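You operate a simulated robot arm through the tools that you are given. There is no shell and no other tool.

Carry out the task below with a simulated robot arm. There is one attempt and no reset: what you move stays moved.

TASK
Zero the tester on the brass LINK cylinder, then put it back.
Fine: mode ZERO, orange arm over it, TRIM till the display reads 0; park the arm, cylinder in its pocket, tester left on in mode ZERO.

It is judged by the outcome, as a careful person would: the job done as asked, and still so three seconds after it is handed in. It fails if anything else is knocked over, pushed out of place, dropped, spilled or broken.

THE ROBOT
A 7-joint arm with a fingered hand, fixed in place. Base frame: the origin is at the foot of the arm, x ahead of it, y to its left, z up; the work surface is at about z = 0.9. Readings come in m, degrees, newtons and seconds.
Its first joint turns from -69.0 to 172.0 degrees. Payload 5 kg.
The TCP is the grasp point between the finger pads, 0.032 m short of the fingertips. In the tool frame z runs along the fingers and y along their closing line. The gripper opens to 0.16 m. The gripper's body begins 0.089 m behind the TCP. The gripper is a hand of 3 fingers: y runs from the thumb to the fingers, the wrist lies at [0, 0, -0.252] in the tool frame, and closing takes about 1.5 s.
Orientation is told as [roll, pitch, yaw] about the base's x, y, z axes, in that order, counted from this pose: with the fingers straight down and closing along the base's y, the tool's x points along the base's -x, its y along +y and its z along -z.

THE INTERFACE
- The arm moves only by the tool step_arm. Its arguments are lists of equal length, an entry for each row: "translation": the shift along the tool's x, y, z in cm, a list of three; "rotation": the turn, a rotation vector about the tool's x, y, z in degrees, a list of three; "hand": the closure, from 0 (fully open) to 1 (shut). In form: {"translation": [[tx, ty, tz], ...], "rotation": [[wx, wy, wz], ...], "hand": [hand, ...]}. A call has 1 to 20 rows; each row shifts and turns the commanded pose from where the row before left it, along the tool's axes as they then stand. Each row takes 0.2 s and may step no farther than 0.05 m and 8.6 degrees from the row before; otherwise, or with a gripper value out of range, the whole call is refused. A pose out of reach is approached as far as the arm can. The call stops where the force on the tool passes 40 N (or 10 N more than at its start, if that is more) or the arm is blocked; 0.2 s more then pass. Each finger travels about 0.108 m/s and halts on what it meets, pressing with about 27 N; the grip force reading is that of the motor and also rises with nothing between the fingers. The clock runs only during rows and for 0.2 s after the last one: add rows that do not move to give the fingers time. The reply holds the time, the measured pose of the TCP, the force on the tool along the base axes, the opening and the grip force, in the units named above and with some noise, with the torque about the TCP (base axes, N m) and any sound that the robot's microphone picked up.
- Cameras (640 x 400 px; columns grow to the right, rows downward): "scene" is fixed at [0.4023, 0.5076, 1.5267]; the picture's right is [-0.90, -0.44, 0.00], its down [-0.15, 0.31, -0.94] and it looks along [0.42, -0.84, -0.34] (base axes); focal length 366 px, centre (320, 200). "wrist" rides on the gripper at [0.065, -0.004, -0.116] in the tool frame; the picture's right is [0.06, 1.00, 0.00], its down [-0.87, 0.05, -0.49] and it looks along [-0.49, 0.03, 0.87] (tool axes); focal length 261 px, centre (320, 200). There is no depth. A picture from a camera that has moved, and an enlarged one, comes with that camera's place and axes in the base frame and with its lens. The place of the scene camera against the robot may be out by one fixed shift of up to 0.012 m in any direction.
- grab_frame(camera): a new picture of that camera. It takes no simulated time.
- raise_lower(by): slides the trunk up (or, below 0, down) by that many m; the arm rides with it, the base frame stays. It gives what a move gives, with no picture.
- set_grasp(shape): the hand has 3 fingers and takes this shape, open, in about a second: jaw (thumb against the fingers, like two jaws); tri (thumb and two fingers); tip (a fingertip pinch); poke (one finger out to press); point (the index stretched); flat (the hand flat); cup (the hand cupped); fist (a fist). The gripper value then closes the fingers along that shape, each until it touches; the sizes above hold for jaw. It gives what a move gives, with no picture.
- inspect(camera, box): a new picture of the part [left, top, right, bottom] of that camera's present view, enlarged. It takes no simulated time.
- close_job(): hands the job in; it is judged then, once.

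Places have to be worked out from the pictures, the camera data and where the tool is seen. Open the gripper and draw the arm clear of the work before you hand the job in, unless the task says otherwise.

The tools are called after ">>>" as a command line: name --argument value ..., lists and objects as JSON in quotes. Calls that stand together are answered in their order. step_arm: Moves the arm, as the interface text tells. Its arguments: {"type":"object","properties":{"translation":{"type":"array","items":{"type":"array","items":{"type":"number"}}},"rotation":{"type":"array","items":{"type":"array","items":{"type":"number"}}},"hand":{"type":"array","items":{"type":"number"}}},"required":["translation","rotation","hand"]} The other tools are called the same way: raise_lower (by) slides the trunk up or down; set_grasp (shape) gives the hand a shape; grab_frame (camera) takes a picture; inspect (camera, box) takes an enlarged picture of a part of a camera's view; close_job () hands the job in.

At the start:

```text
time: 0.0
tcp_pos: [0.6413, -0.4779, 1.3453]
orientation: [0.0, -0.1, 0.0]
wrist_force: [0.4, -0.9, 0.6]
wrist_torque: [0.06, 0.0, 0.01]
grip_width: 0.1599
finger_force: 0.2
shape: jaw
trunk travel left (down, up): [-0.775, 0.165]
```

scene: 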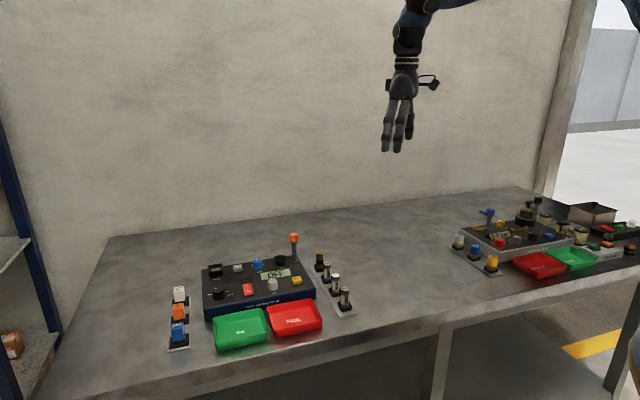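
wrist: 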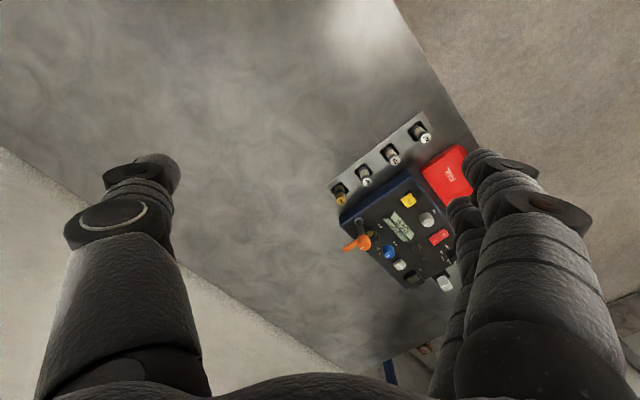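

I see the tester with a display, knobs, an orange arm and a rack of brass/silver cylinders. I'll enlarge both views to read the labels.

>>> inspect --camera "scene" --box '[150, 220, 370, 360]'

>>> inspect --camera "wrist" --box '[310, 100, 490, 300]'

>>> inspect --camera "scene" --box '[200, 250, 320, 325]'

>>> inspect --camera "scene" --box '[440, 190, 640, 290]'

```text
2.86 times, centred on (260, 290) of scene
camera zoom: at [0.4023, 0.5076, 1.5267], right [-0.9, -0.44, 0.0], down [-0.15, 0.31, -0.94], along [0.42, -0.84, -0.34], focal length 1044 px, centre (491, -57)
```

zoom: 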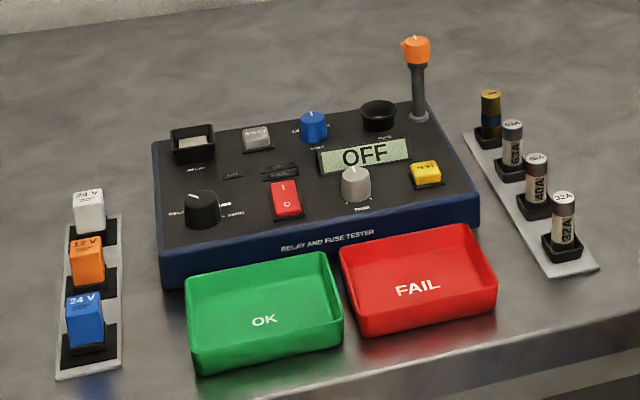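

```text
2.00 times, centred on (400, 200) of wrist
camera zoom: at [0.5773, -0.4825, 1.4618], right [-0.06, 1.0, 0.0], down [0.87, 0.05, 0.49], along [0.49, 0.03, -0.87], focal length 521 px, centre (160, 200)
```

zoom: 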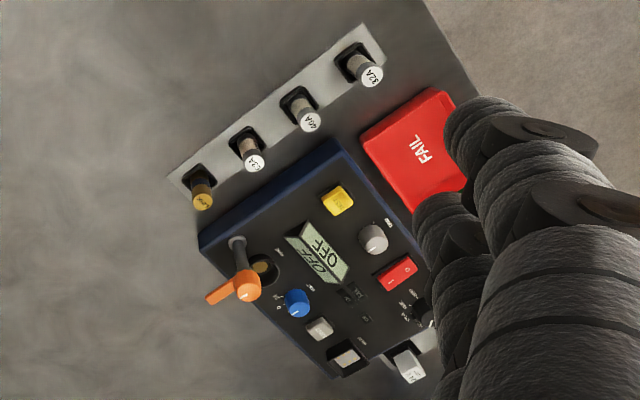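

```text
5.33 times, centred on (260, 288) of scene
camera zoom: at [0.4023, 0.5076, 1.5267], right [-0.9, -0.44, 0.0], down [-0.15, 0.31, -0.94], along [0.42, -0.84, -0.34], focal length 1950 px, centre (640, -267)
```

zoom: 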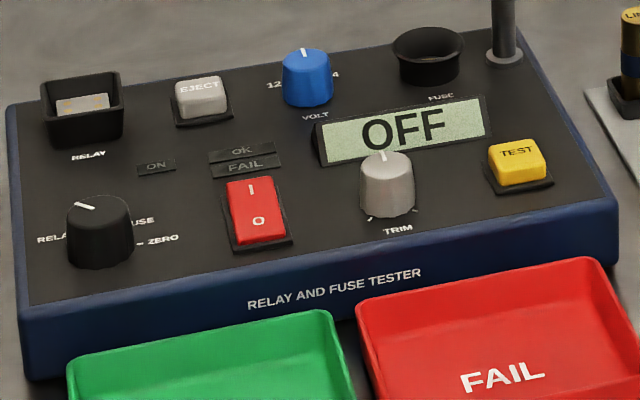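

```text
3.20 times, centred on (540, 240) of scene
camera zoom: at [0.4023, 0.5076, 1.5267], right [-0.9, -0.44, 0.0], down [-0.15, 0.31, -0.94], along [0.42, -0.84, -0.34], focal length 1170 px, centre (-384, 72)
```

zoom: 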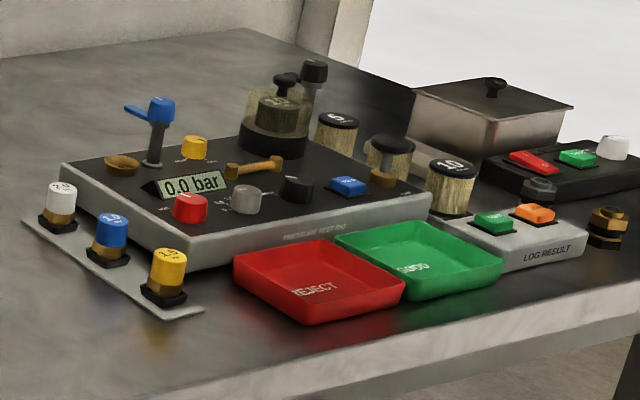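

The tester is near (0.93, -0.24). I'll move the wrist camera over it (well above everything) for a closer survey.

>>> step_arm --translation '[[-1.14, 3.26, 2.07], [-1.14, 3.26, 2.07], [-1.14, 3.26, 2.07], [-1.14, 3.26, 2.07], [-1.14, 3.26, 2.07], [-1.14, 3.26, 2.07], [-1.14, 3.26, 2.07], [0, 0, 0], [0, 0, 0]]' --rotation '[[0, 0, 0], [0, 0, 0], [0, 0, 0], [0, 0, 0], [0, 0, 0], [0, 0, 0], [0, 0, 0], [0, 0, 0], [0, 0, 0]]' --hand '[0, 0, 0, 0, 0, 0, 0, 0, 0]'

>>> grab_frame --camera "wrist"

>>> grab_frame --camera "scene"

```text
time: 2.0
tcp_pos: [0.7236, -0.2468, 1.2012]
orientation: [-0.1, 0.1, 0.0]
wrist_force: [1.1, 0.0, 0.4]
wrist_torque: [-0.04, 0.01, -0.02]
grip_width: 0.1602
finger_force: 0.1
shape: jaw
trunk travel left (down, up): [-0.775, 0.165]
```

```text
taken
camera wrist: at [0.6593, -0.2517, 1.3166], right [-0.06, 1.0, 0.0], down [0.87, 0.05, 0.49], along [0.49, 0.03, -0.87], focal length 261 px, centre (320, 200)
```

wrist: 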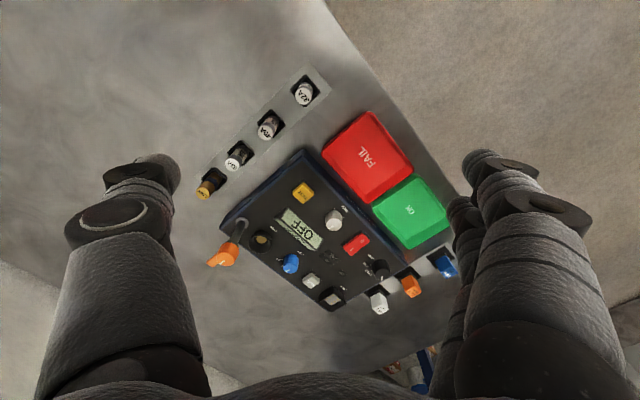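

```text
taken
```

scene: 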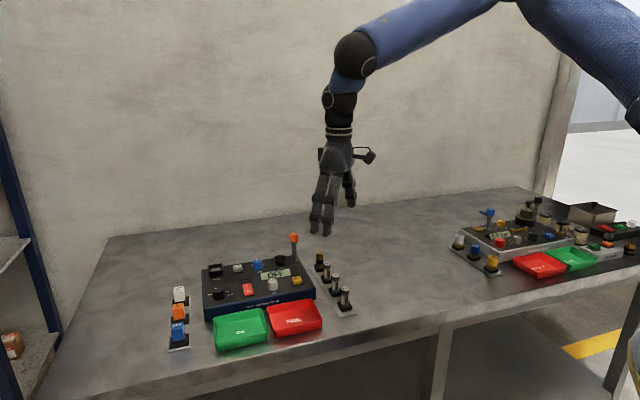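

>>> inspect --camera "wrist" --box '[180, 60, 340, 280]'

>>> inspect --camera "wrist" --box '[200, 160, 410, 320]'

```text
1.82 times, centred on (260, 170) of wrist
camera zoom: at [0.6593, -0.2517, 1.3166], right [-0.06, 1.0, 0.0], down [0.87, 0.05, 0.49], along [0.49, 0.03, -0.87], focal length 474 px, centre (429, 254)
```

zoom: 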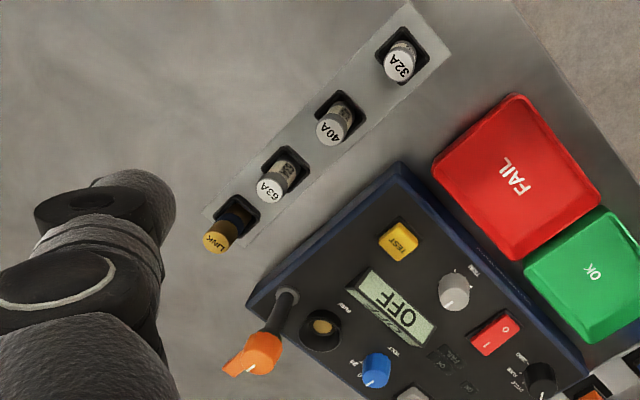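

```text
2.50 times, centred on (305, 240) of wrist
camera zoom: at [0.6593, -0.2517, 1.3166], right [-0.06, 1.0, 0.0], down [0.87, 0.05, 0.49], along [0.49, 0.03, -0.87], focal length 652 px, centre (358, 100)
```

zoom: 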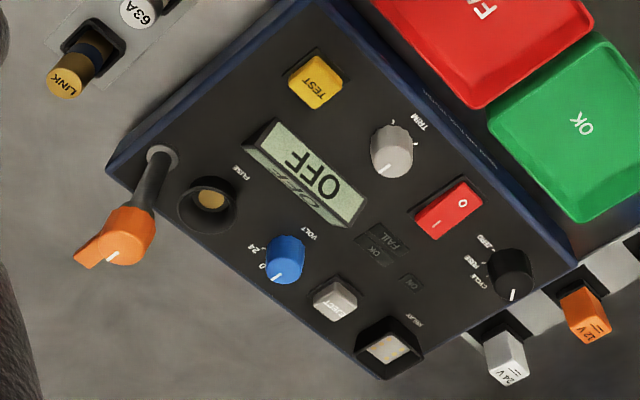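

Triangulating: fuse cup rim ≈ (0.946,-0.338,0.961), LINK top ≈ (0.855,-0.420,0.968), orange arm post ≈ (0.920,-0.370) with its finger pointing backward at z≈1.015. I'll go nearer for a clear look at the mode knob labels and switches.

>>> step_arm --translation '[[-2.65, 1.17, 2.03], [-2.65, 1.17, 2.03], [-2.65, 1.17, 2.03], [-2.65, 1.17, 2.03], [0, 0, 0], [0, 0, 0]]' --rotation '[[0, 0, 0], [0, 0, 0], [0, 0, 0], [0, 0, 0], [0, 0, 0], [0, 0, 0]]' --hand '[0, 0, 0, 0, 0, 0]'

>>> grab_frame --camera "wrist"

>>> inspect --camera "wrist" --box '[300, 160, 460, 280]'

>>> inspect --camera "wrist" --box '[160, 160, 320, 280]'

>>> inspect --camera "scene" --box '[195, 260, 275, 310]'

```text
time: 3.4
tcp_pos: [0.8196, -0.2118, 1.1223]
orientation: [0.2, -0.1, 0.0]
wrist_force: [0.0, 0.2, -0.1]
wrist_torque: [0.01, 0.04, 0.02]
grip_width: 0.16
finger_force: 0.0
shape: jaw
out of reach, approached as far as the arm can: row 4
trunk travel left (down, up): [-0.775, 0.165]
```

```text
taken
camera wrist: at [0.7545, -0.2169, 1.2378], right [-0.06, 1.0, 0.0], down [0.87, 0.05, 0.49], along [0.49, 0.03, -0.87], focal length 261 px, centre (320, 200)
```

wrist: 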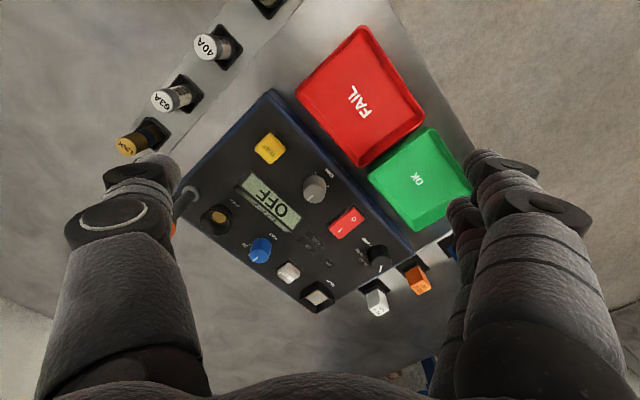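

```text
3.33 times, centred on (380, 220) of wrist
camera zoom: at [0.7545, -0.2169, 1.2378], right [-0.06, 1.0, 0.0], down [0.87, 0.05, 0.49], along [0.49, 0.03, -0.87], focal length 869 px, centre (120, 133)
```

zoom: 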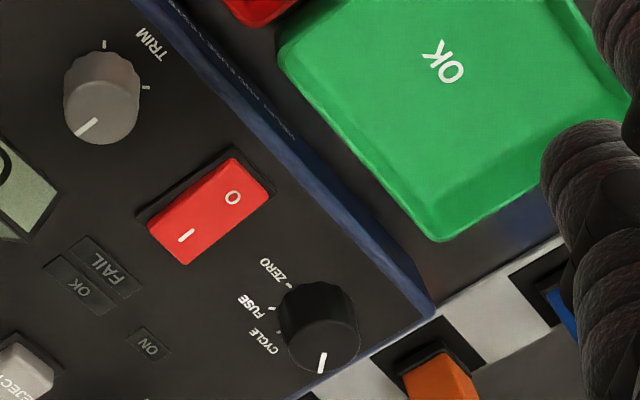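

```text
3.33 times, centred on (240, 220) of wrist
camera zoom: at [0.7545, -0.2169, 1.2378], right [-0.06, 1.0, 0.0], down [0.87, 0.05, 0.49], along [0.49, 0.03, -0.87], focal length 869 px, centre (587, 133)
```

zoom: 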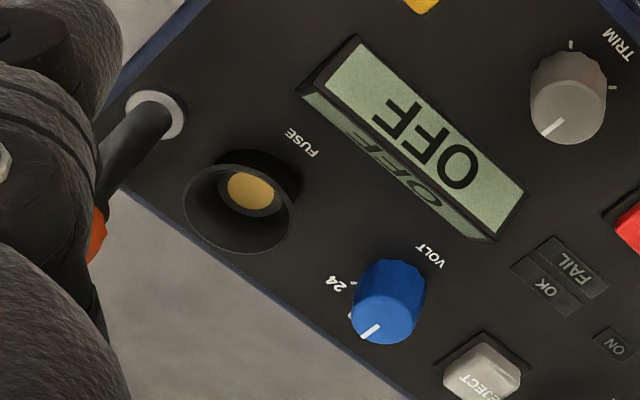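

```text
8.00 times, centred on (235, 285) of scene
camera zoom: at [0.4023, 0.5076, 1.5267], right [-0.9, -0.44, 0.0], down [-0.15, 0.31, -0.94], along [0.42, -0.84, -0.34], focal length 2924 px, centre (1000, -480)
```

zoom: 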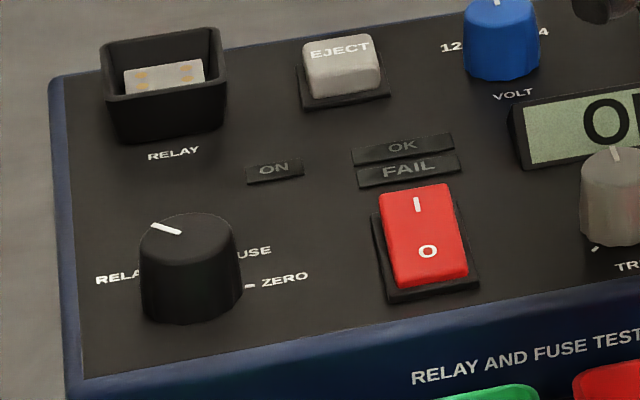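

The mode knob has RELAY/CYCLE/FUSE/ZERO at 45° steps and now points to RELAY; TRIM points to the back. The last row was reported out of reach, so I'll test whether raising the trunk gives more outreach.

>>> raise_lower --by 0.12

>>> step_arm --translation '[[0, 0, 4], [0, 0, 4], [0, 0, 4], [-3, 0, 0], [-3, 0, 0], [-3, 0, 0], [0, 0, 0], [0, 0, 0]]' --rotation '[[0, 0, 0], [0, 0, 0], [0, 0, 0], [0, 0, 0], [0, 0, 0], [0, 0, 0], [0, 0, 0], [0, 0, 0]]' --hand '[0, 0, 0, 0, 0, 0, 0, 0]'

>>> grab_frame --camera "scene"

```text
time: 4.9
tcp_pos: [0.8192, -0.2108, 1.2426]
orientation: [0.3, -0.1, 0.0]
wrist_force: [0.9, 0.3, -1.0]
wrist_torque: [0.0, 0.03, -0.01]
grip_width: 0.1601
finger_force: 0.1
shape: jaw
trunk travel left (down, up): [-0.895, 0.045]
```

```text
time: 6.7
tcp_pos: [0.8427, -0.2735, 1.1646]
orientation: [0.2, -0.4, 0.0]
wrist_force: [0.6, -1.1, 0.0]
wrist_torque: [0.0, 0.04, 0.0]
grip_width: 0.1596
finger_force: 0.0
shape: jaw
out of reach, approached as far as the arm can: row 1, 2, 3, 4, 5, 6
trunk travel left (down, up): [-0.895, 0.045]
```

```text
taken
```

scene: 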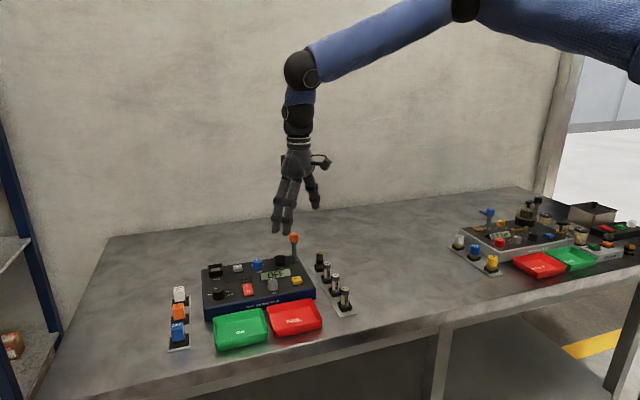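

Raising made reach worse (the shoulder is above the ideal height), so I'll back the arm up and then lower the trunk step by step.

>>> step_arm --translation '[[3, 1, -4], [3, 1, -4], [3, 1, -4], [0, 0, -4], [0, 0, 0], [0, 0, 0]]' --rotation '[[0, 0, 0], [0, 0, 0], [0, 0, 0], [0, 0, 0], [0, 0, 0], [0, 0, 0]]' --hand '[0, 0, 0, 0, 0, 0]'

```text
refused: row 1 steps farther than a row can; nothing moved
```

>>> step_arm --translation '[[2, 0.5, -4], [2, 0.5, -4], [2, 0.5, -4], [0, 0, -4], [0, 0, 0], [0, 0, 0]]' --rotation '[[0, 0, 0], [0, 0, 0], [0, 0, 0], [0, 0, 0], [0, 0, 0], [0, 0, 0]]' --hand '[0, 0, 0, 0, 0, 0]'

```text
time: 8.1
tcp_pos: [0.783, -0.2583, 1.3223]
orientation: [0.1, -0.2, 0.0]
wrist_force: [0.5, 0.0, 0.3]
wrist_torque: [0.01, -0.05, 0.03]
grip_width: 0.1597
finger_force: 0.1
shape: jaw
trunk travel left (down, up): [-0.895, 0.045]
```

Commanded pose follows the measured one, good. Now lower the trunk by 0.22 m; the hand stays clear above (z≈1.10).

>>> raise_lower --by -0.22

>>> step_arm --translation '[[0, 0, -4], [-3, 0, 0], [-3, 0, 0], [-3, 0, 0], [0, 0, 0]]' --rotation '[[0, 0, 0], [0, 0, 0], [0, 0, 0], [0, 0, 0], [0, 0, 0]]' --hand '[0, 0, 0, 0, 0]'

>>> grab_frame --camera "scene"

```text
time: 10.4
tcp_pos: [0.7825, -0.2581, 1.1021]
orientation: [0.2, -0.1, -0.1]
wrist_force: [0.2, -0.2, -0.1]
wrist_torque: [0.0, -0.01, -0.01]
grip_width: 0.1599
finger_force: 0.1
shape: jaw
trunk travel left (down, up): [-0.675, 0.265]
```

```text
time: 11.6
tcp_pos: [0.8655, -0.2619, 1.14]
orientation: [0.4, -0.5, 0.0]
wrist_force: [-0.4, -0.5, -0.3]
wrist_torque: [-0.02, -0.01, 0.02]
grip_width: 0.1599
finger_force: 0.1
shape: jaw
out of reach, approached as far as the arm can: row 4
trunk travel left (down, up): [-0.675, 0.265]
```

```text
taken
```

scene: 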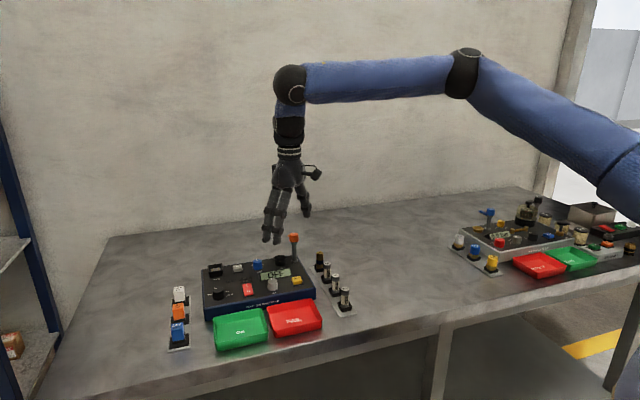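

Lower is better. I'll lift the hand (pulled back a bit) and lower the trunk further by 0.2 m.

>>> step_arm --translation '[[2, 0, -4], [2, 0, -4], [2, 0, -4], [2, 0, -4], [2, 0, -4], [0, 0, 0]]' --rotation '[[0, 0, 0], [0, 0, 0], [0, 0, 0], [0, 0, 0], [0, 0, 0], [0, 0, 0]]' --hand '[0, 0, 0, 0, 0, 0]'

>>> raise_lower --by -0.2

>>> step_arm --translation '[[-3, 0, 0], [-3, 0, 0], [-3, 0, 0], [-3, 0, 0], [-3, 0, 0], [-3, 0, 0], [0, 0, 0]]' --rotation '[[0, 0, 0], [0, 0, 0], [0, 0, 0], [0, 0, 0], [0, 0, 0], [0, 0, 0], [0, 0, 0]]' --hand '[0, 0, 0, 0, 0, 0, 0]'

>>> grab_frame --camera "scene"

```text
time: 13.0
tcp_pos: [0.7548, -0.2733, 1.3263]
orientation: [0.5, -0.4, 0.0]
wrist_force: [-0.4, 0.5, -0.4]
wrist_torque: [-0.02, 0.02, -0.01]
grip_width: 0.1597
finger_force: 0.0
shape: jaw
out of reach, approached as far as the arm can: row 4, 5
trunk travel left (down, up): [-0.675, 0.265]
```

```text
time: 15.2
tcp_pos: [0.7551, -0.2724, 1.128]
orientation: [0.5, -0.5, 0.0]
wrist_force: [1.0, -0.9, 0.1]
wrist_torque: [0.0, -0.04, 0.0]
grip_width: 0.1598
finger_force: 0.0
shape: jaw
trunk travel left (down, up): [-0.475, 0.465]
```

```text
time: 16.8
tcp_pos: [0.8442, -0.322, 1.0604]
orientation: [1.1, -1.0, 0.0]
wrist_force: [0.4, 0.1, 0.5]
wrist_torque: [-0.01, 0.01, 0.01]
grip_width: 0.1598
finger_force: 0.0
shape: jaw
out of reach, approached as far as the arm can: row 1, 2, 3, 4, 5, 6
trunk travel left (down, up): [-0.475, 0.465]
```

```text
taken
```

scene: 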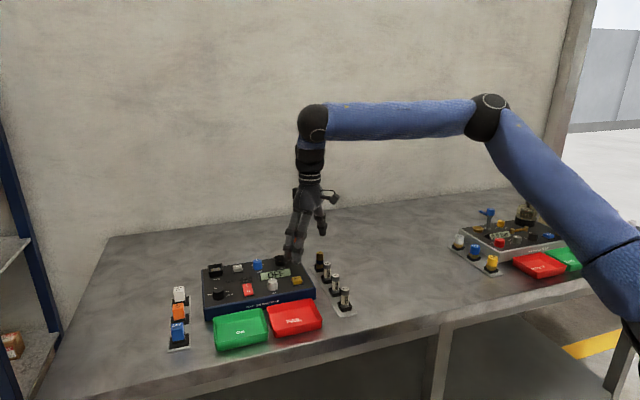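

The arm is limited both when the trunk is too high (stretched) and too low (wrist bend). I'll retreat to the empty table area on the right to find the best trunk height at working height safely.

>>> step_arm --translation '[[4, 0, -1], [4, 0, -1], [2, -4, 0], [2, -4, 0], [0, -4.5, 0], [0, -4.5, 0], [0, -4.5, 0], [0, -4.5, 0], [0, -4, 0], [0, 0, 0]]' --rotation '[[0, 0, 0], [0, 0, 0], [0, 0, 0], [0, 0, 0], [0, 0, 0], [0, 0, 0], [0, 0, 0], [0, 0, 0], [0, 0, 0], [0, 0, 0]]' --hand '[0, 0, 0, 0, 0, 0, 0, 0, 0, 0]'

```text
time: 19.0
tcp_pos: [0.7251, -0.6192, 1.0767]
orientation: [0.4, -0.5, 0.1]
wrist_force: [0.3, 0.5, 0.0]
wrist_torque: [0.01, 0.0, 0.03]
grip_width: 0.1596
finger_force: 0.0
shape: jaw
trunk travel left (down, up): [-0.475, 0.465]
```

Here radius 0.953 at z=1.077 was fine. Go down and outwards to see the limit.

>>> step_arm --translation '[[0, 0, 4], [0, 0, 3.5], [-1.5, -1.3, 0], [-1.5, -1.3, 0], [-1.5, -1.3, 0], [-1.5, -1.3, 0], [0, 0, 0]]' --rotation '[[0, 0, 0], [0, 0, 0], [0, 0, 0], [0, 0, 0], [0, 0, 0], [0, 0, 0], [0, 0, 0]]' --hand '[0, 0, 0, 0, 0, 0, 0]'

>>> grab_frame --camera "scene"

```text
time: 20.6
tcp_pos: [0.7841, -0.6712, 1.0019]
orientation: [0.5, -0.5, 0.0]
wrist_force: [-0.5, -0.6, -0.4]
wrist_torque: [0.03, -0.02, -0.02]
grip_width: 0.1601
finger_force: 0.1
shape: jaw
trunk travel left (down, up): [-0.475, 0.465]
```

```text
taken
```

scene: 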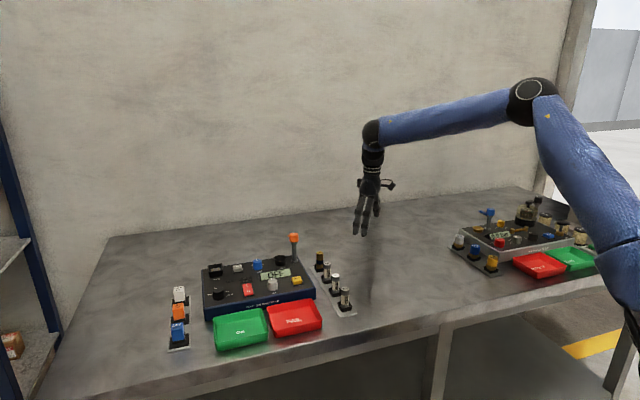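

Radius 1.03 works here at z=1.0 with this trunk height. Now move toward the LINK cylinder side at a safe height (fingertips ≈1.02) to see whether reach holds there.

>>> step_arm --translation '[[0, 2, -3], [0, 3.5, -2], [0, 4, 0], [0, 4, 0], [-1, 4, 0], [-1, 3, 0], [-1, 3, 0], [0, 0, 0]]' --rotation '[[0, 0, 0], [0, 0, 0], [0, 0, 0], [0, 0, 0], [0, 0, 0], [0, 0, 0], [0, 0, 0], [0, 0, 0]]' --hand '[0, 0, 0, 0, 0, 0, 0, 0]'

>>> grab_frame --camera "scene"

>>> grab_frame --camera "wrist"

```text
time: 22.4
tcp_pos: [0.8131, -0.4387, 1.056]
orientation: [0.5, -0.5, 0.0]
wrist_force: [0.8, 0.0, 0.9]
wrist_torque: [-0.01, -0.03, 0.0]
grip_width: 0.1601
finger_force: 0.1
shape: jaw
trunk travel left (down, up): [-0.475, 0.465]
```

```text
taken
```

scene: 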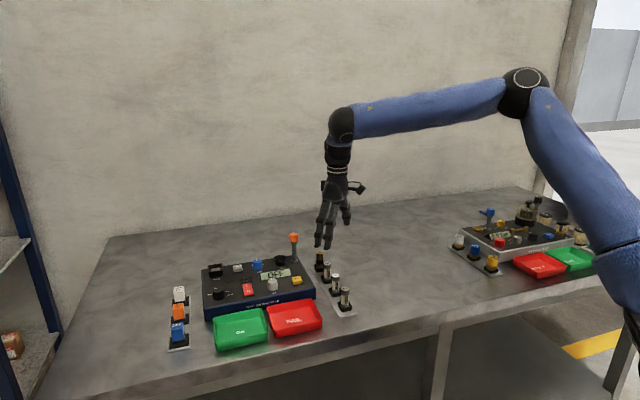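

```text
taken
camera wrist: at [0.7466, -0.4445, 1.1709], right [-0.06, 1.0, 0.01], down [0.86, 0.05, 0.5], along [0.5, 0.04, -0.87], focal length 261 px, centre (320, 200)
```

wrist: 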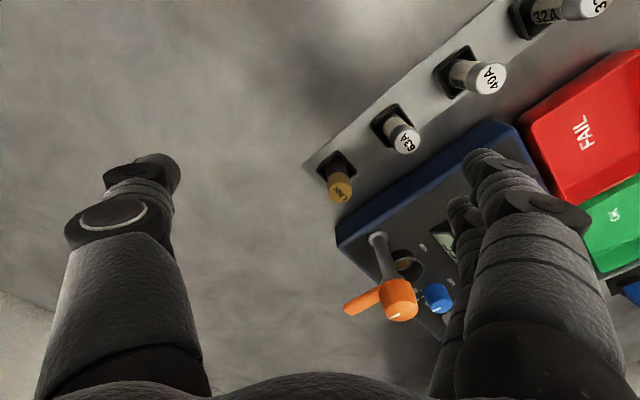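

Good posture here. Now test the reach over the tester at a clear height (z≈1.11).

>>> step_arm --translation '[[0, 1, -4], [0, 3, -1.5], [-1, 4, 0], [-2, 3, 0], [-2, 3, 0], [-3, 0, 0], [-3, 0, 0], [0, 0, 0]]' --rotation '[[0, 0, 0], [0, 0, 0], [0, 0, 0], [0, 0, 0], [0, 0, 0], [0, 0, 0], [0, 0, 0], [0, 0, 0]]' --hand '[0, 0, 0, 0, 0, 0, 0, 0]'

>>> grab_frame --camera "scene"

>>> grab_frame --camera "wrist"

```text
time: 24.2
tcp_pos: [0.8507, -0.3334, 1.06]
orientation: [0.9, -1.1, 0.1]
wrist_force: [-0.9, -0.2, 0.7]
wrist_torque: [0.01, 0.02, 0.04]
grip_width: 0.1599
finger_force: 0.2
shape: jaw
out of reach, approached as far as the arm can: row 3, 4, 5, 6, 7
trunk travel left (down, up): [-0.475, 0.465]
```

```text
taken
```

scene: 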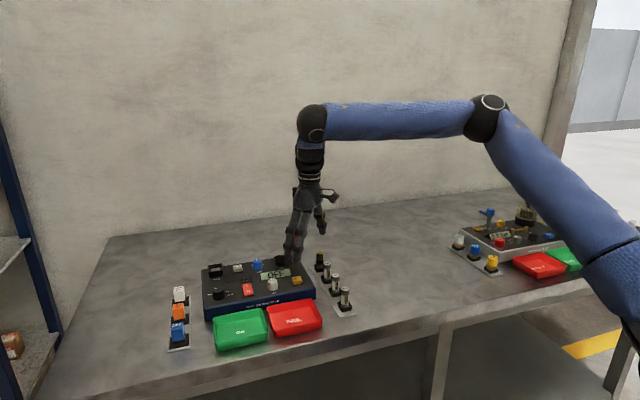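

```text
taken
camera wrist: at [0.7834, -0.3401, 1.1744], right [-0.06, 1.0, 0.01], down [0.86, 0.05, 0.51], along [0.51, 0.04, -0.86], focal length 261 px, centre (320, 200)
```

wrist: 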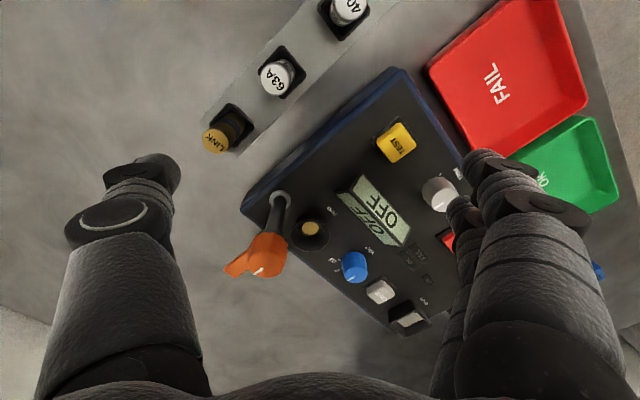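

Limited again here. I'll back off, rise, and try with the hand yawed +25° to see whether wrist orientation is what limits the reach.

>>> step_arm --translation '[[3, 0, -3], [2, 0, -3], [0, 0, 0], [0, 0, 0], [0, 0, 0], [0, 0, 0], [-3, 0, 0], [-3, 0, 0], [-3, 0, 0], [-3, 0, 0], [0, 0, 0]]' --rotation '[[-0.9, 0, 0], [0, -1, 0], [0, 0, -8], [0, 0, -8], [0, 0, -8], [0, 0, 0], [0, 0, 0], [0, 0, 0], [0, 0, 0], [0, 0, 0], [0, 0, 0]]' --hand '[0, 0, 0, 0, 0, 0, 0, 0, 0, 0, 0]'

>>> grab_frame --camera "scene"

```text
time: 26.6
tcp_pos: [0.8455, -0.3165, 1.0763]
orientation: [0.9, -2.8, 24.0]
wrist_force: [-0.3, -0.2, 0.0]
wrist_torque: [0.0, -0.02, 0.05]
grip_width: 0.1598
finger_force: 0.0
shape: jaw
out of reach, approached as far as the arm can: row 7, 8, 9, 10
trunk travel left (down, up): [-0.475, 0.465]
```

```text
taken
```

scene: 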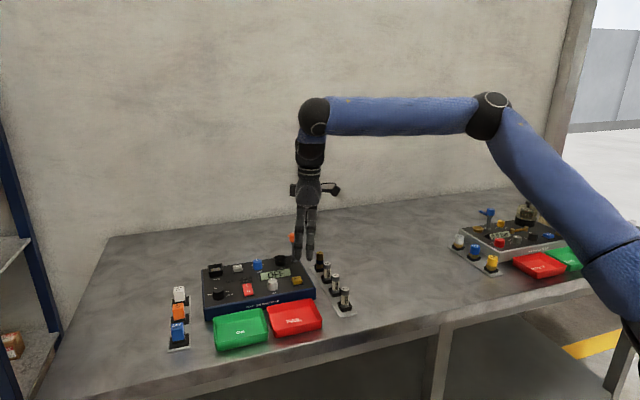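

Yaw isn't the limit; it's the forearm-to-hand bend. Tilting the fingers slightly outward should relieve it: I'll return to yaw 0, tilt 15° outward, and test moving out at safe height.

>>> step_arm --translation '[[2, 0, -2], [2, 0, -2], [0, 0, 0], [0, 0, 0], [0, 0, 0], [0, 0, 0], [-2.9, 0, 0.78], [-2.9, 0, 0.78], [-2.9, 0, 0.78], [-2.9, 0, 0.78], [0, 0, 0]]' --rotation '[[0, 0, 8], [0, 0, 8], [0, 0, 8], [-0.8, 0, 0], [0, -6, 0], [0, -6, 0], [0, 0, 0], [0, 0, 0], [0, 0, 0], [0, 0, 0], [0, 0, 0]]' --hand '[0, 0, 0, 0, 0, 0, 0, 0, 0, 0, 0]'

>>> grab_frame --camera "scene"

>>> grab_frame --camera "wrist"

```text
time: 29.0
tcp_pos: [0.9283, -0.33, 1.1142]
orientation: [2.3, -13.5, -0.5]
wrist_force: [0.0, -0.5, 0.8]
wrist_torque: [-0.02, 0.03, 0.0]
grip_width: 0.1599
finger_force: 0.1
shape: jaw
trunk travel left (down, up): [-0.475, 0.465]
```

```text
taken
```

scene: 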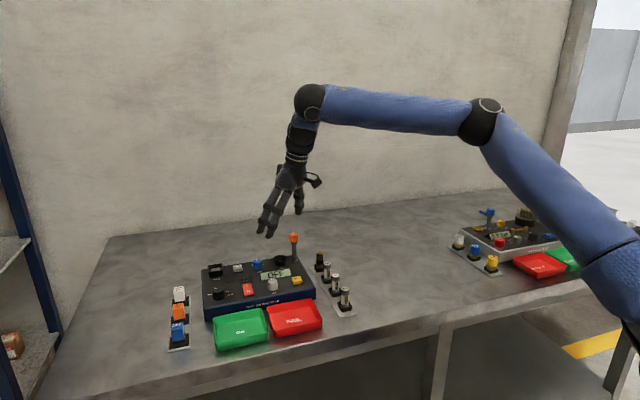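

```text
taken
camera wrist: at [0.8375, -0.3387, 1.2107], right [-0.06, 1.0, 0.02], down [0.73, 0.03, 0.68], along [0.68, 0.06, -0.73], focal length 261 px, centre (320, 200)
```

wrist: 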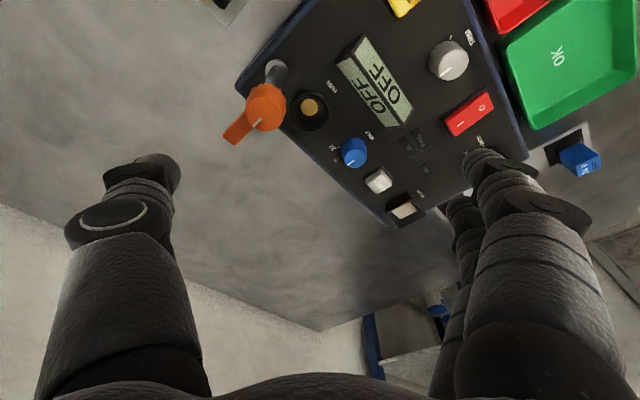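

With a 13.5° outward tilt the arm reaches radius 0.985 comfortably. Now hover toward the mode knob near (0.995,-0.12) to check reach and get close views.

>>> step_arm --translation '[[-0.98, 4, 0.65], [-0.98, 4, 0.65], [-0.98, 4, 0.65], [-0.98, 4, 0.65], [-0.98, 4, 0.65], [0, 0, 0], [0, 0, 0]]' --rotation '[[-0.5, 0, 0], [-0.5, 0, 0], [-0.5, 0, 0], [-0.5, 0, 0], [-0.3, 0, 0], [0, 0, 0], [0, 0, 0]]' --hand '[0, 0, 0, 0, 0, 0, 0]'

>>> grab_frame --camera "wrist"

>>> grab_frame --camera "scene"

```text
time: 30.6
tcp_pos: [0.8971, -0.1977, 1.0583]
orientation: [5.0, -13.7, -0.5]
wrist_force: [-0.4, 0.7, -0.8]
wrist_torque: [-0.03, -0.02, 0.02]
grip_width: 0.1596
finger_force: 0.1
shape: jaw
out of reach, approached as far as the arm can: row 1, 2, 3, 4, 5
trunk travel left (down, up): [-0.475, 0.465]
```

```text
taken
camera wrist: at [0.8062, -0.2123, 1.1542], right [-0.07, 0.99, 0.07], down [0.73, 0.0, 0.69], along [0.68, 0.1, -0.72], focal length 261 px, centre (320, 200)
```

wrist: 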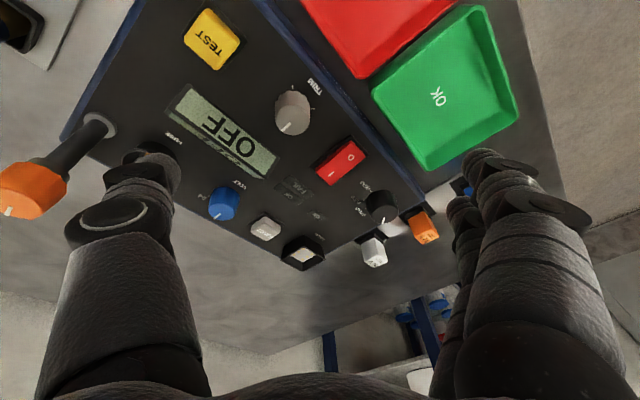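

```text
taken
```

scene: 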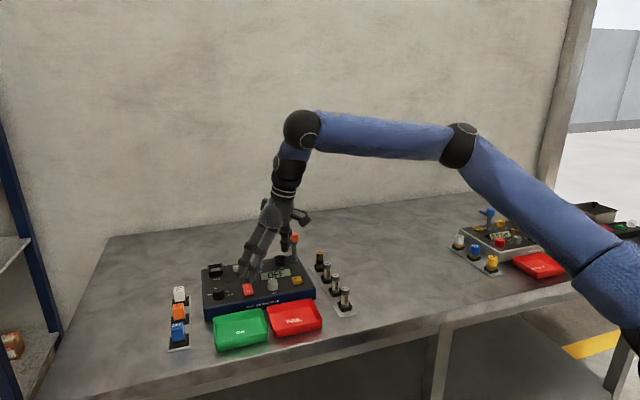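

Out of reach on this side with this elbow posture (the elbow swings out to the right). I'll retreat inward, re-level the hand and look at the arm posture.

>>> step_arm --translation '[[3.5, 0, -2.5], [4, 0, -1.5], [4.5, 0, -1], [4.5, 0, -1], [4.5, 0, 0], [4, 0, 0], [0, 0, 0]]' --rotation '[[-2.5, 0, 0], [-2.5, 0, 0], [0, 4.5, 0], [0, 4.5, 0], [0, 4.5, 0], [0, 0, 0], [0, 0, 0]]' --hand '[0, 0, 0, 0, 0, 0, 0]'

>>> grab_frame --camera "scene"

```text
time: 32.2
tcp_pos: [0.6352, -0.2061, 1.0742]
orientation: [9.3, -0.1, 1.7]
wrist_force: [-0.5, -0.7, 0.1]
wrist_torque: [-0.01, -0.02, 0.03]
grip_width: 0.16
finger_force: 0.0
shape: jaw
trunk travel left (down, up): [-0.475, 0.465]
```

```text
taken
```

scene: 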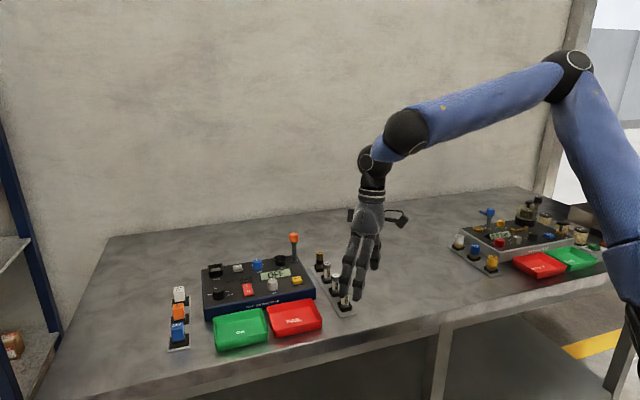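

The roll drift came from my sign (tool x is base −x). I'll correct roll and move left (+y) to see the posture there.

>>> step_arm --translation '[[0, 0, 0], [0, 0, -1], [0, 4, 0], [0, 4, 0], [0, 4, 0], [0, 4, 0], [0, 4, 0], [0, 0, 0]]' --rotation '[[5, 0, 0], [4.3, 0, 0], [0, 0, 1.5], [0, 0, 0], [0, 0, 0], [0, 0, 0], [0, 0, 0], [0, 0, 0]]' --hand '[0, 0, 0, 0, 0, 0, 0, 0]'

>>> grab_frame --camera "scene"

```text
time: 34.0
tcp_pos: [0.6103, -0.107, 1.0703]
orientation: [0.4, -0.4, 0.1]
wrist_force: [1.1, -0.2, -0.6]
wrist_torque: [0.03, 0.0, -0.02]
grip_width: 0.16
finger_force: 0.0
shape: jaw
out of reach, approached as far as the arm can: row 5, 6, 7
trunk travel left (down, up): [-0.475, 0.465]
```

```text
taken
```

scene: 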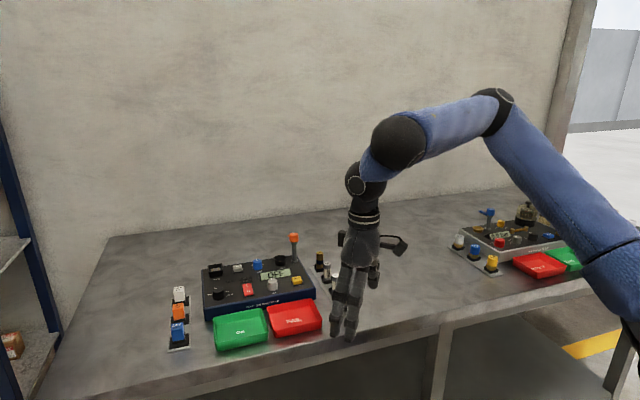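

The boundary is on the +y side even when folded, so it's a joint limit related to wrist/yaw. Test by yawing the hand −32° here and moving +y again.

>>> step_arm --translation '[[0, -2, 0], [0, 0, 0], [0, 0, 0], [0, 0, 0], [0, 0, 0], [0, 0, 0], [0, 0, 0], [2.1, 3.4, 0], [2.1, 3.4, 0], [2.1, 3.4, 0], [0, 0, 0]]' --rotation '[[0, 0, 0], [0, 0, 8], [0, 0, 8], [0, 0, 8], [0, 0, 8], [0, 0, 0], [0, 0, 0], [0, 0, 0], [0, 0, 0], [0, 0, 0], [0, 0, 0]]' --hand '[0, 0, 0, 0, 0, 0, 0, 0, 0, 0, 0]'

>>> grab_frame --camera "scene"

```text
time: 36.4
tcp_pos: [0.5998, -0.1025, 1.0659]
orientation: [0.3, -0.1, -31.7]
wrist_force: [-0.4, 0.1, -0.2]
wrist_torque: [-0.01, 0.05, 0.01]
grip_width: 0.1598
finger_force: 0.0
shape: jaw
out of reach, approached as far as the arm can: row 8, 9, 10
trunk travel left (down, up): [-0.475, 0.465]
```

```text
taken
```

scene: 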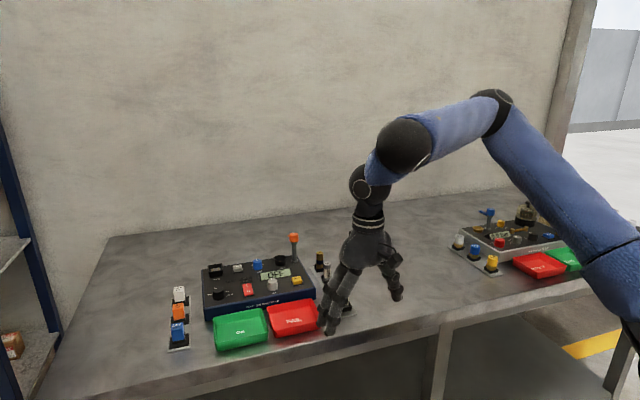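

Yaw doesn't matter, so the limit comes from the shoulder joints. I'll explore at a smaller radius, moving left, to see whether a better arm configuration can be entered.

>>> step_arm --translation '[[0, -1, -3], [0, 0, -3], [3, 0, 0], [4, 0, 0], [4, 0, 0], [4, 0, 0], [0, 4, 0], [0, 4, 0], [0, 4, 0], [0, 4, 0], [0, 4, 0], [0, 0, 0]]' --rotation '[[0, 0, -8], [0, 0, -8], [0, 0, -8], [0, 0, -8], [0, 0, 0], [0, 0, 0], [0, 0, 0], [0, 0, 0], [0, 0, 0], [0, 0, 0], [0, 0, 0], [0, 0, 0]]' --hand '[0, 0, 0, 0, 0, 0, 0, 0, 0, 0, 0, 0]'

>>> grab_frame --camera "scene"

```text
time: 39.0
tcp_pos: [0.4403, -0.0681, 1.1234]
orientation: [0.1, -0.1, 0.2]
wrist_force: [0.3, 0.1, 0.0]
wrist_torque: [-0.01, 0.03, 0.0]
grip_width: 0.16
finger_force: 0.0
shape: jaw
out of reach, approached as far as the arm can: row 2, 7, 8, 9, 10, 11
trunk travel left (down, up): [-0.475, 0.465]
```

```text
taken
```

scene: 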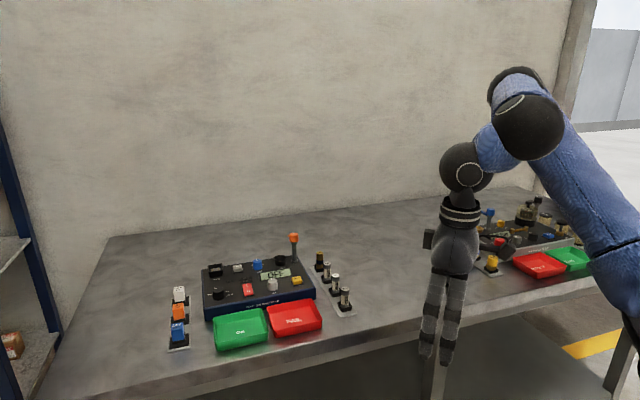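

The left-side limit is at azimuth ≈ −9° of the wrist, so for the left half of the tester I must lean the hand: wrist toward the right, fingers pointing toward the tester's left end (+e1 = (0.7,0.7)). I'll set yaw 45°, tilt 30° in that direction, in a free zone.

>>> step_arm --translation '[[-2.9, -3.1, 0], [-2.9, -3.1, 0], [-2.9, -3.1, 0], [-2.9, -3.1, 0], [-2.9, -3.1, 0], [-2.9, -3.1, 0], [-2.9, -3.1, 0], [-2.9, -3.1, 0], [-2.9, -3.1, 0], [0, 0, 0], [0, 0, 0], [0, 0, 0], [0, 0, 0], [0, 0, 0], [0, 0, 0], [0, 0, 0], [0, 0, 0], [0, 0, 0], [0, 0, 0], [0, 0, 0]]' --rotation '[[0, 0, 0], [0, 0, 0], [0, 0, 0], [0, 0, 0], [0, 0, 0], [0, 0, 0], [0, 0, 0], [0, 0, 0], [0, 0, 0], [0, 0, -7.5], [0, 0, -7.5], [0, 0, -7.5], [0, 0, -7.5], [0, 0, -7.5], [0, 0, -7.5], [0, -7.5, 0], [0, -7.5, 0], [0, -7.5, 0], [0, -7.5, 0], [0, 0, 0]]' --hand '[0, 0, 0, 0, 0, 0, 0, 0, 0, 0, 0, 0, 0, 0, 0, 0, 0, 0, 0, 0]'

>>> grab_frame --camera "scene"

>>> grab_frame --camera "wrist"

```text
time: 43.2
tcp_pos: [0.7014, -0.3457, 1.124]
orientation: [-0.2, -30.1, 45.4]
wrist_force: [-0.5, -0.1, 0.4]
wrist_torque: [0.03, -0.04, -0.02]
grip_width: 0.1601
finger_force: 0.2
shape: jaw
trunk travel left (down, up): [-0.475, 0.465]
```

```text
taken
```

scene: 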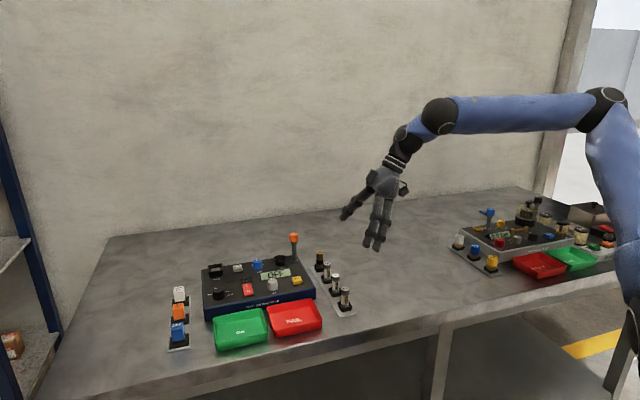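

```text
taken
camera wrist: at [0.6244, -0.4312, 1.1916], right [-0.75, 0.66, -0.03], down [0.32, 0.4, 0.86], along [0.59, 0.63, -0.51], focal length 261 px, centre (320, 200)
```

wrist: 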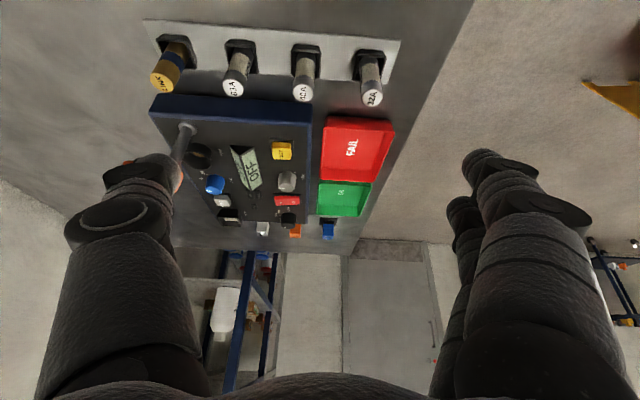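

Hand is leaning as wanted. Now hover over the mode knob (≈(0.995,−0.119)) at z≈1.08.

>>> step_arm --translation '[[-3.3, -0.52, 2.47], [-3.3, -0.52, 2.47], [-3.3, -0.52, 2.47], [-3.3, -0.52, 2.47], [-3.3, -0.52, 2.47], [-3.3, -0.52, 2.47], [-3.3, -0.52, 2.47], [-3.3, -0.52, 2.47], [-3.3, -0.52, 2.47], [0, 0, 0]]' --rotation '[[0, 0, 0], [0, 0, 0], [0, 0, 0], [0, 0, 0], [0, 0, 0], [0, 0, 0], [0, 0, 0], [0, 0, 0], [0, 0, 0], [0, 0, 0]]' --hand '[0, 0, 0, 0, 0, 0, 0, 0, 0, 0]'

>>> grab_frame --camera "scene"

>>> grab_frame --camera "wrist"

```text
time: 45.4
tcp_pos: [0.9696, -0.137, 1.0851]
orientation: [-0.2, -30.1, 45.3]
wrist_force: [0.2, -0.4, 0.2]
wrist_torque: [-0.03, 0.0, 0.01]
grip_width: 0.1599
finger_force: 0.1
shape: jaw
out of reach, approached as far as the arm can: row 9
trunk travel left (down, up): [-0.475, 0.465]
```

```text
taken
```

scene: 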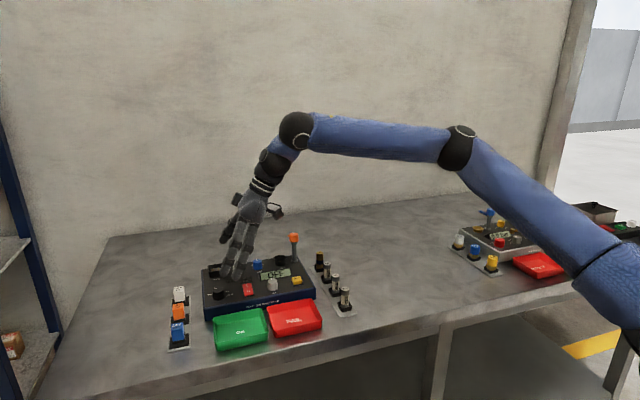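

```text
taken
camera wrist: at [0.8927, -0.2217, 1.1534], right [-0.75, 0.66, -0.03], down [0.32, 0.4, 0.86], along [0.59, 0.63, -0.51], focal length 261 px, centre (320, 200)
```

wrist: 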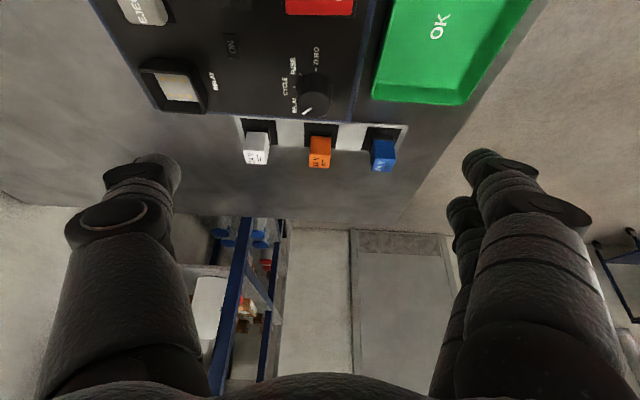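

Nearly there, and an excellent view of the dial. Zooming in for angles.

>>> inspect --camera "wrist" --box '[220, 0, 420, 160]'

```text
2.50 times, centred on (320, 80) of wrist
camera zoom: at [0.8927, -0.2217, 1.1534], right [-0.75, 0.66, -0.03], down [0.32, 0.4, 0.86], along [0.59, 0.63, -0.51], focal length 652 px, centre (320, 500)
```

zoom: 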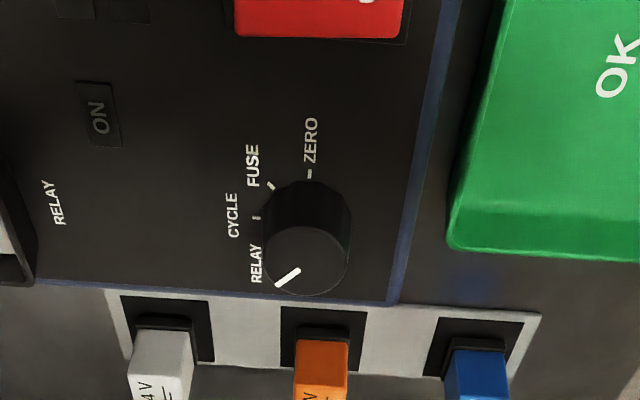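

The knob centre is about (1.000,−0.117), Ø≈28 mm, and ZERO is 135° clockwise from RELAY. I'll part-close the hand to ~7 cm, and descend 5 cm to check whether reach improves lower down.

>>> step_arm --translation '[[0, 0, 0], [0, 0, 0], [1, 0, 1.73], [1, 0, 1.73], [0, 0, 0], [0, 0, 0]]' --rotation '[[0, 0, 0], [0, 0, 0], [0, 0, 0], [0, 0, 0], [0, 0, 0], [0, 0, 0]]' --hand '[0.5, 0.5, 0.5, 0.5, 0.5, 0.5]'

>>> grab_frame --camera "wrist"

>>> inspect --camera "scene" --box '[150, 160, 350, 320]'

```text
time: 46.8
tcp_pos: [0.9715, -0.1392, 1.0434]
orientation: [-0.1, -30.1, 45.3]
wrist_force: [-0.1, 0.2, -0.3]
wrist_torque: [0.01, 0.02, 0.03]
grip_width: 0.0807
finger_force: 0.1
shape: jaw
trunk travel left (down, up): [-0.475, 0.465]
```

```text
taken
camera wrist: at [0.8936, -0.224, 1.1114], right [-0.75, 0.66, -0.03], down [0.32, 0.4, 0.86], along [0.59, 0.63, -0.51], focal length 261 px, centre (320, 200)
```

wrist: 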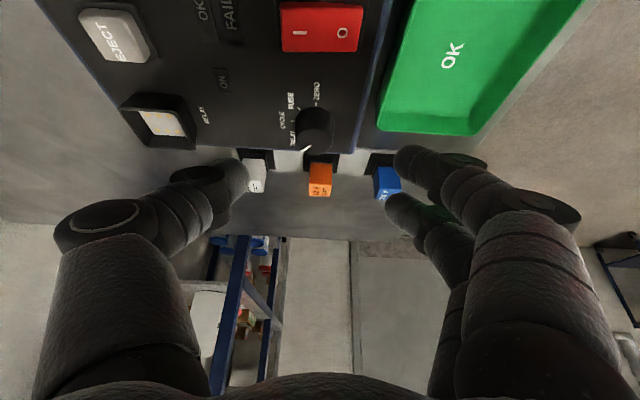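

```text
2.50 times, centred on (250, 240) of scene
camera zoom: at [0.4023, 0.5076, 1.5267], right [-0.9, -0.44, 0.0], down [-0.15, 0.31, -0.94], along [0.42, -0.84, -0.34], focal length 914 px, centre (495, 100)
```

zoom: 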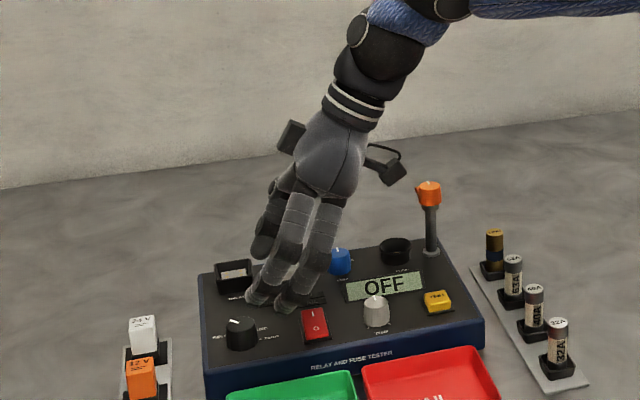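

Width is linear in the hand value, and the TCP projects to the wrist-image centre, which is handy. Zoom to refine the knob position.

>>> inspect --camera "wrist" --box '[240, 60, 400, 180]'

```text
3.33 times, centred on (320, 120) of wrist
camera zoom: at [0.8936, -0.224, 1.1114], right [-0.75, 0.66, -0.03], down [0.32, 0.4, 0.86], along [0.59, 0.63, -0.51], focal length 869 px, centre (320, 467)
```

zoom: 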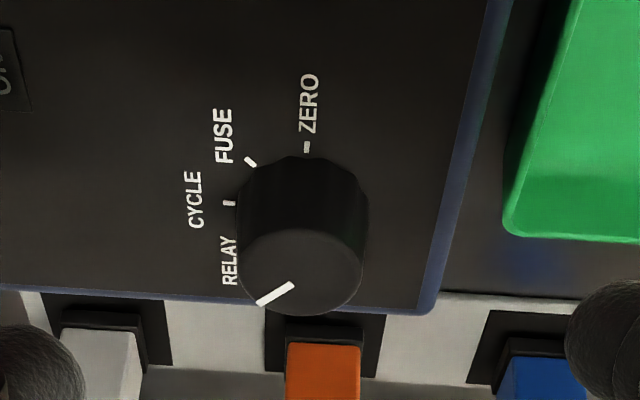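

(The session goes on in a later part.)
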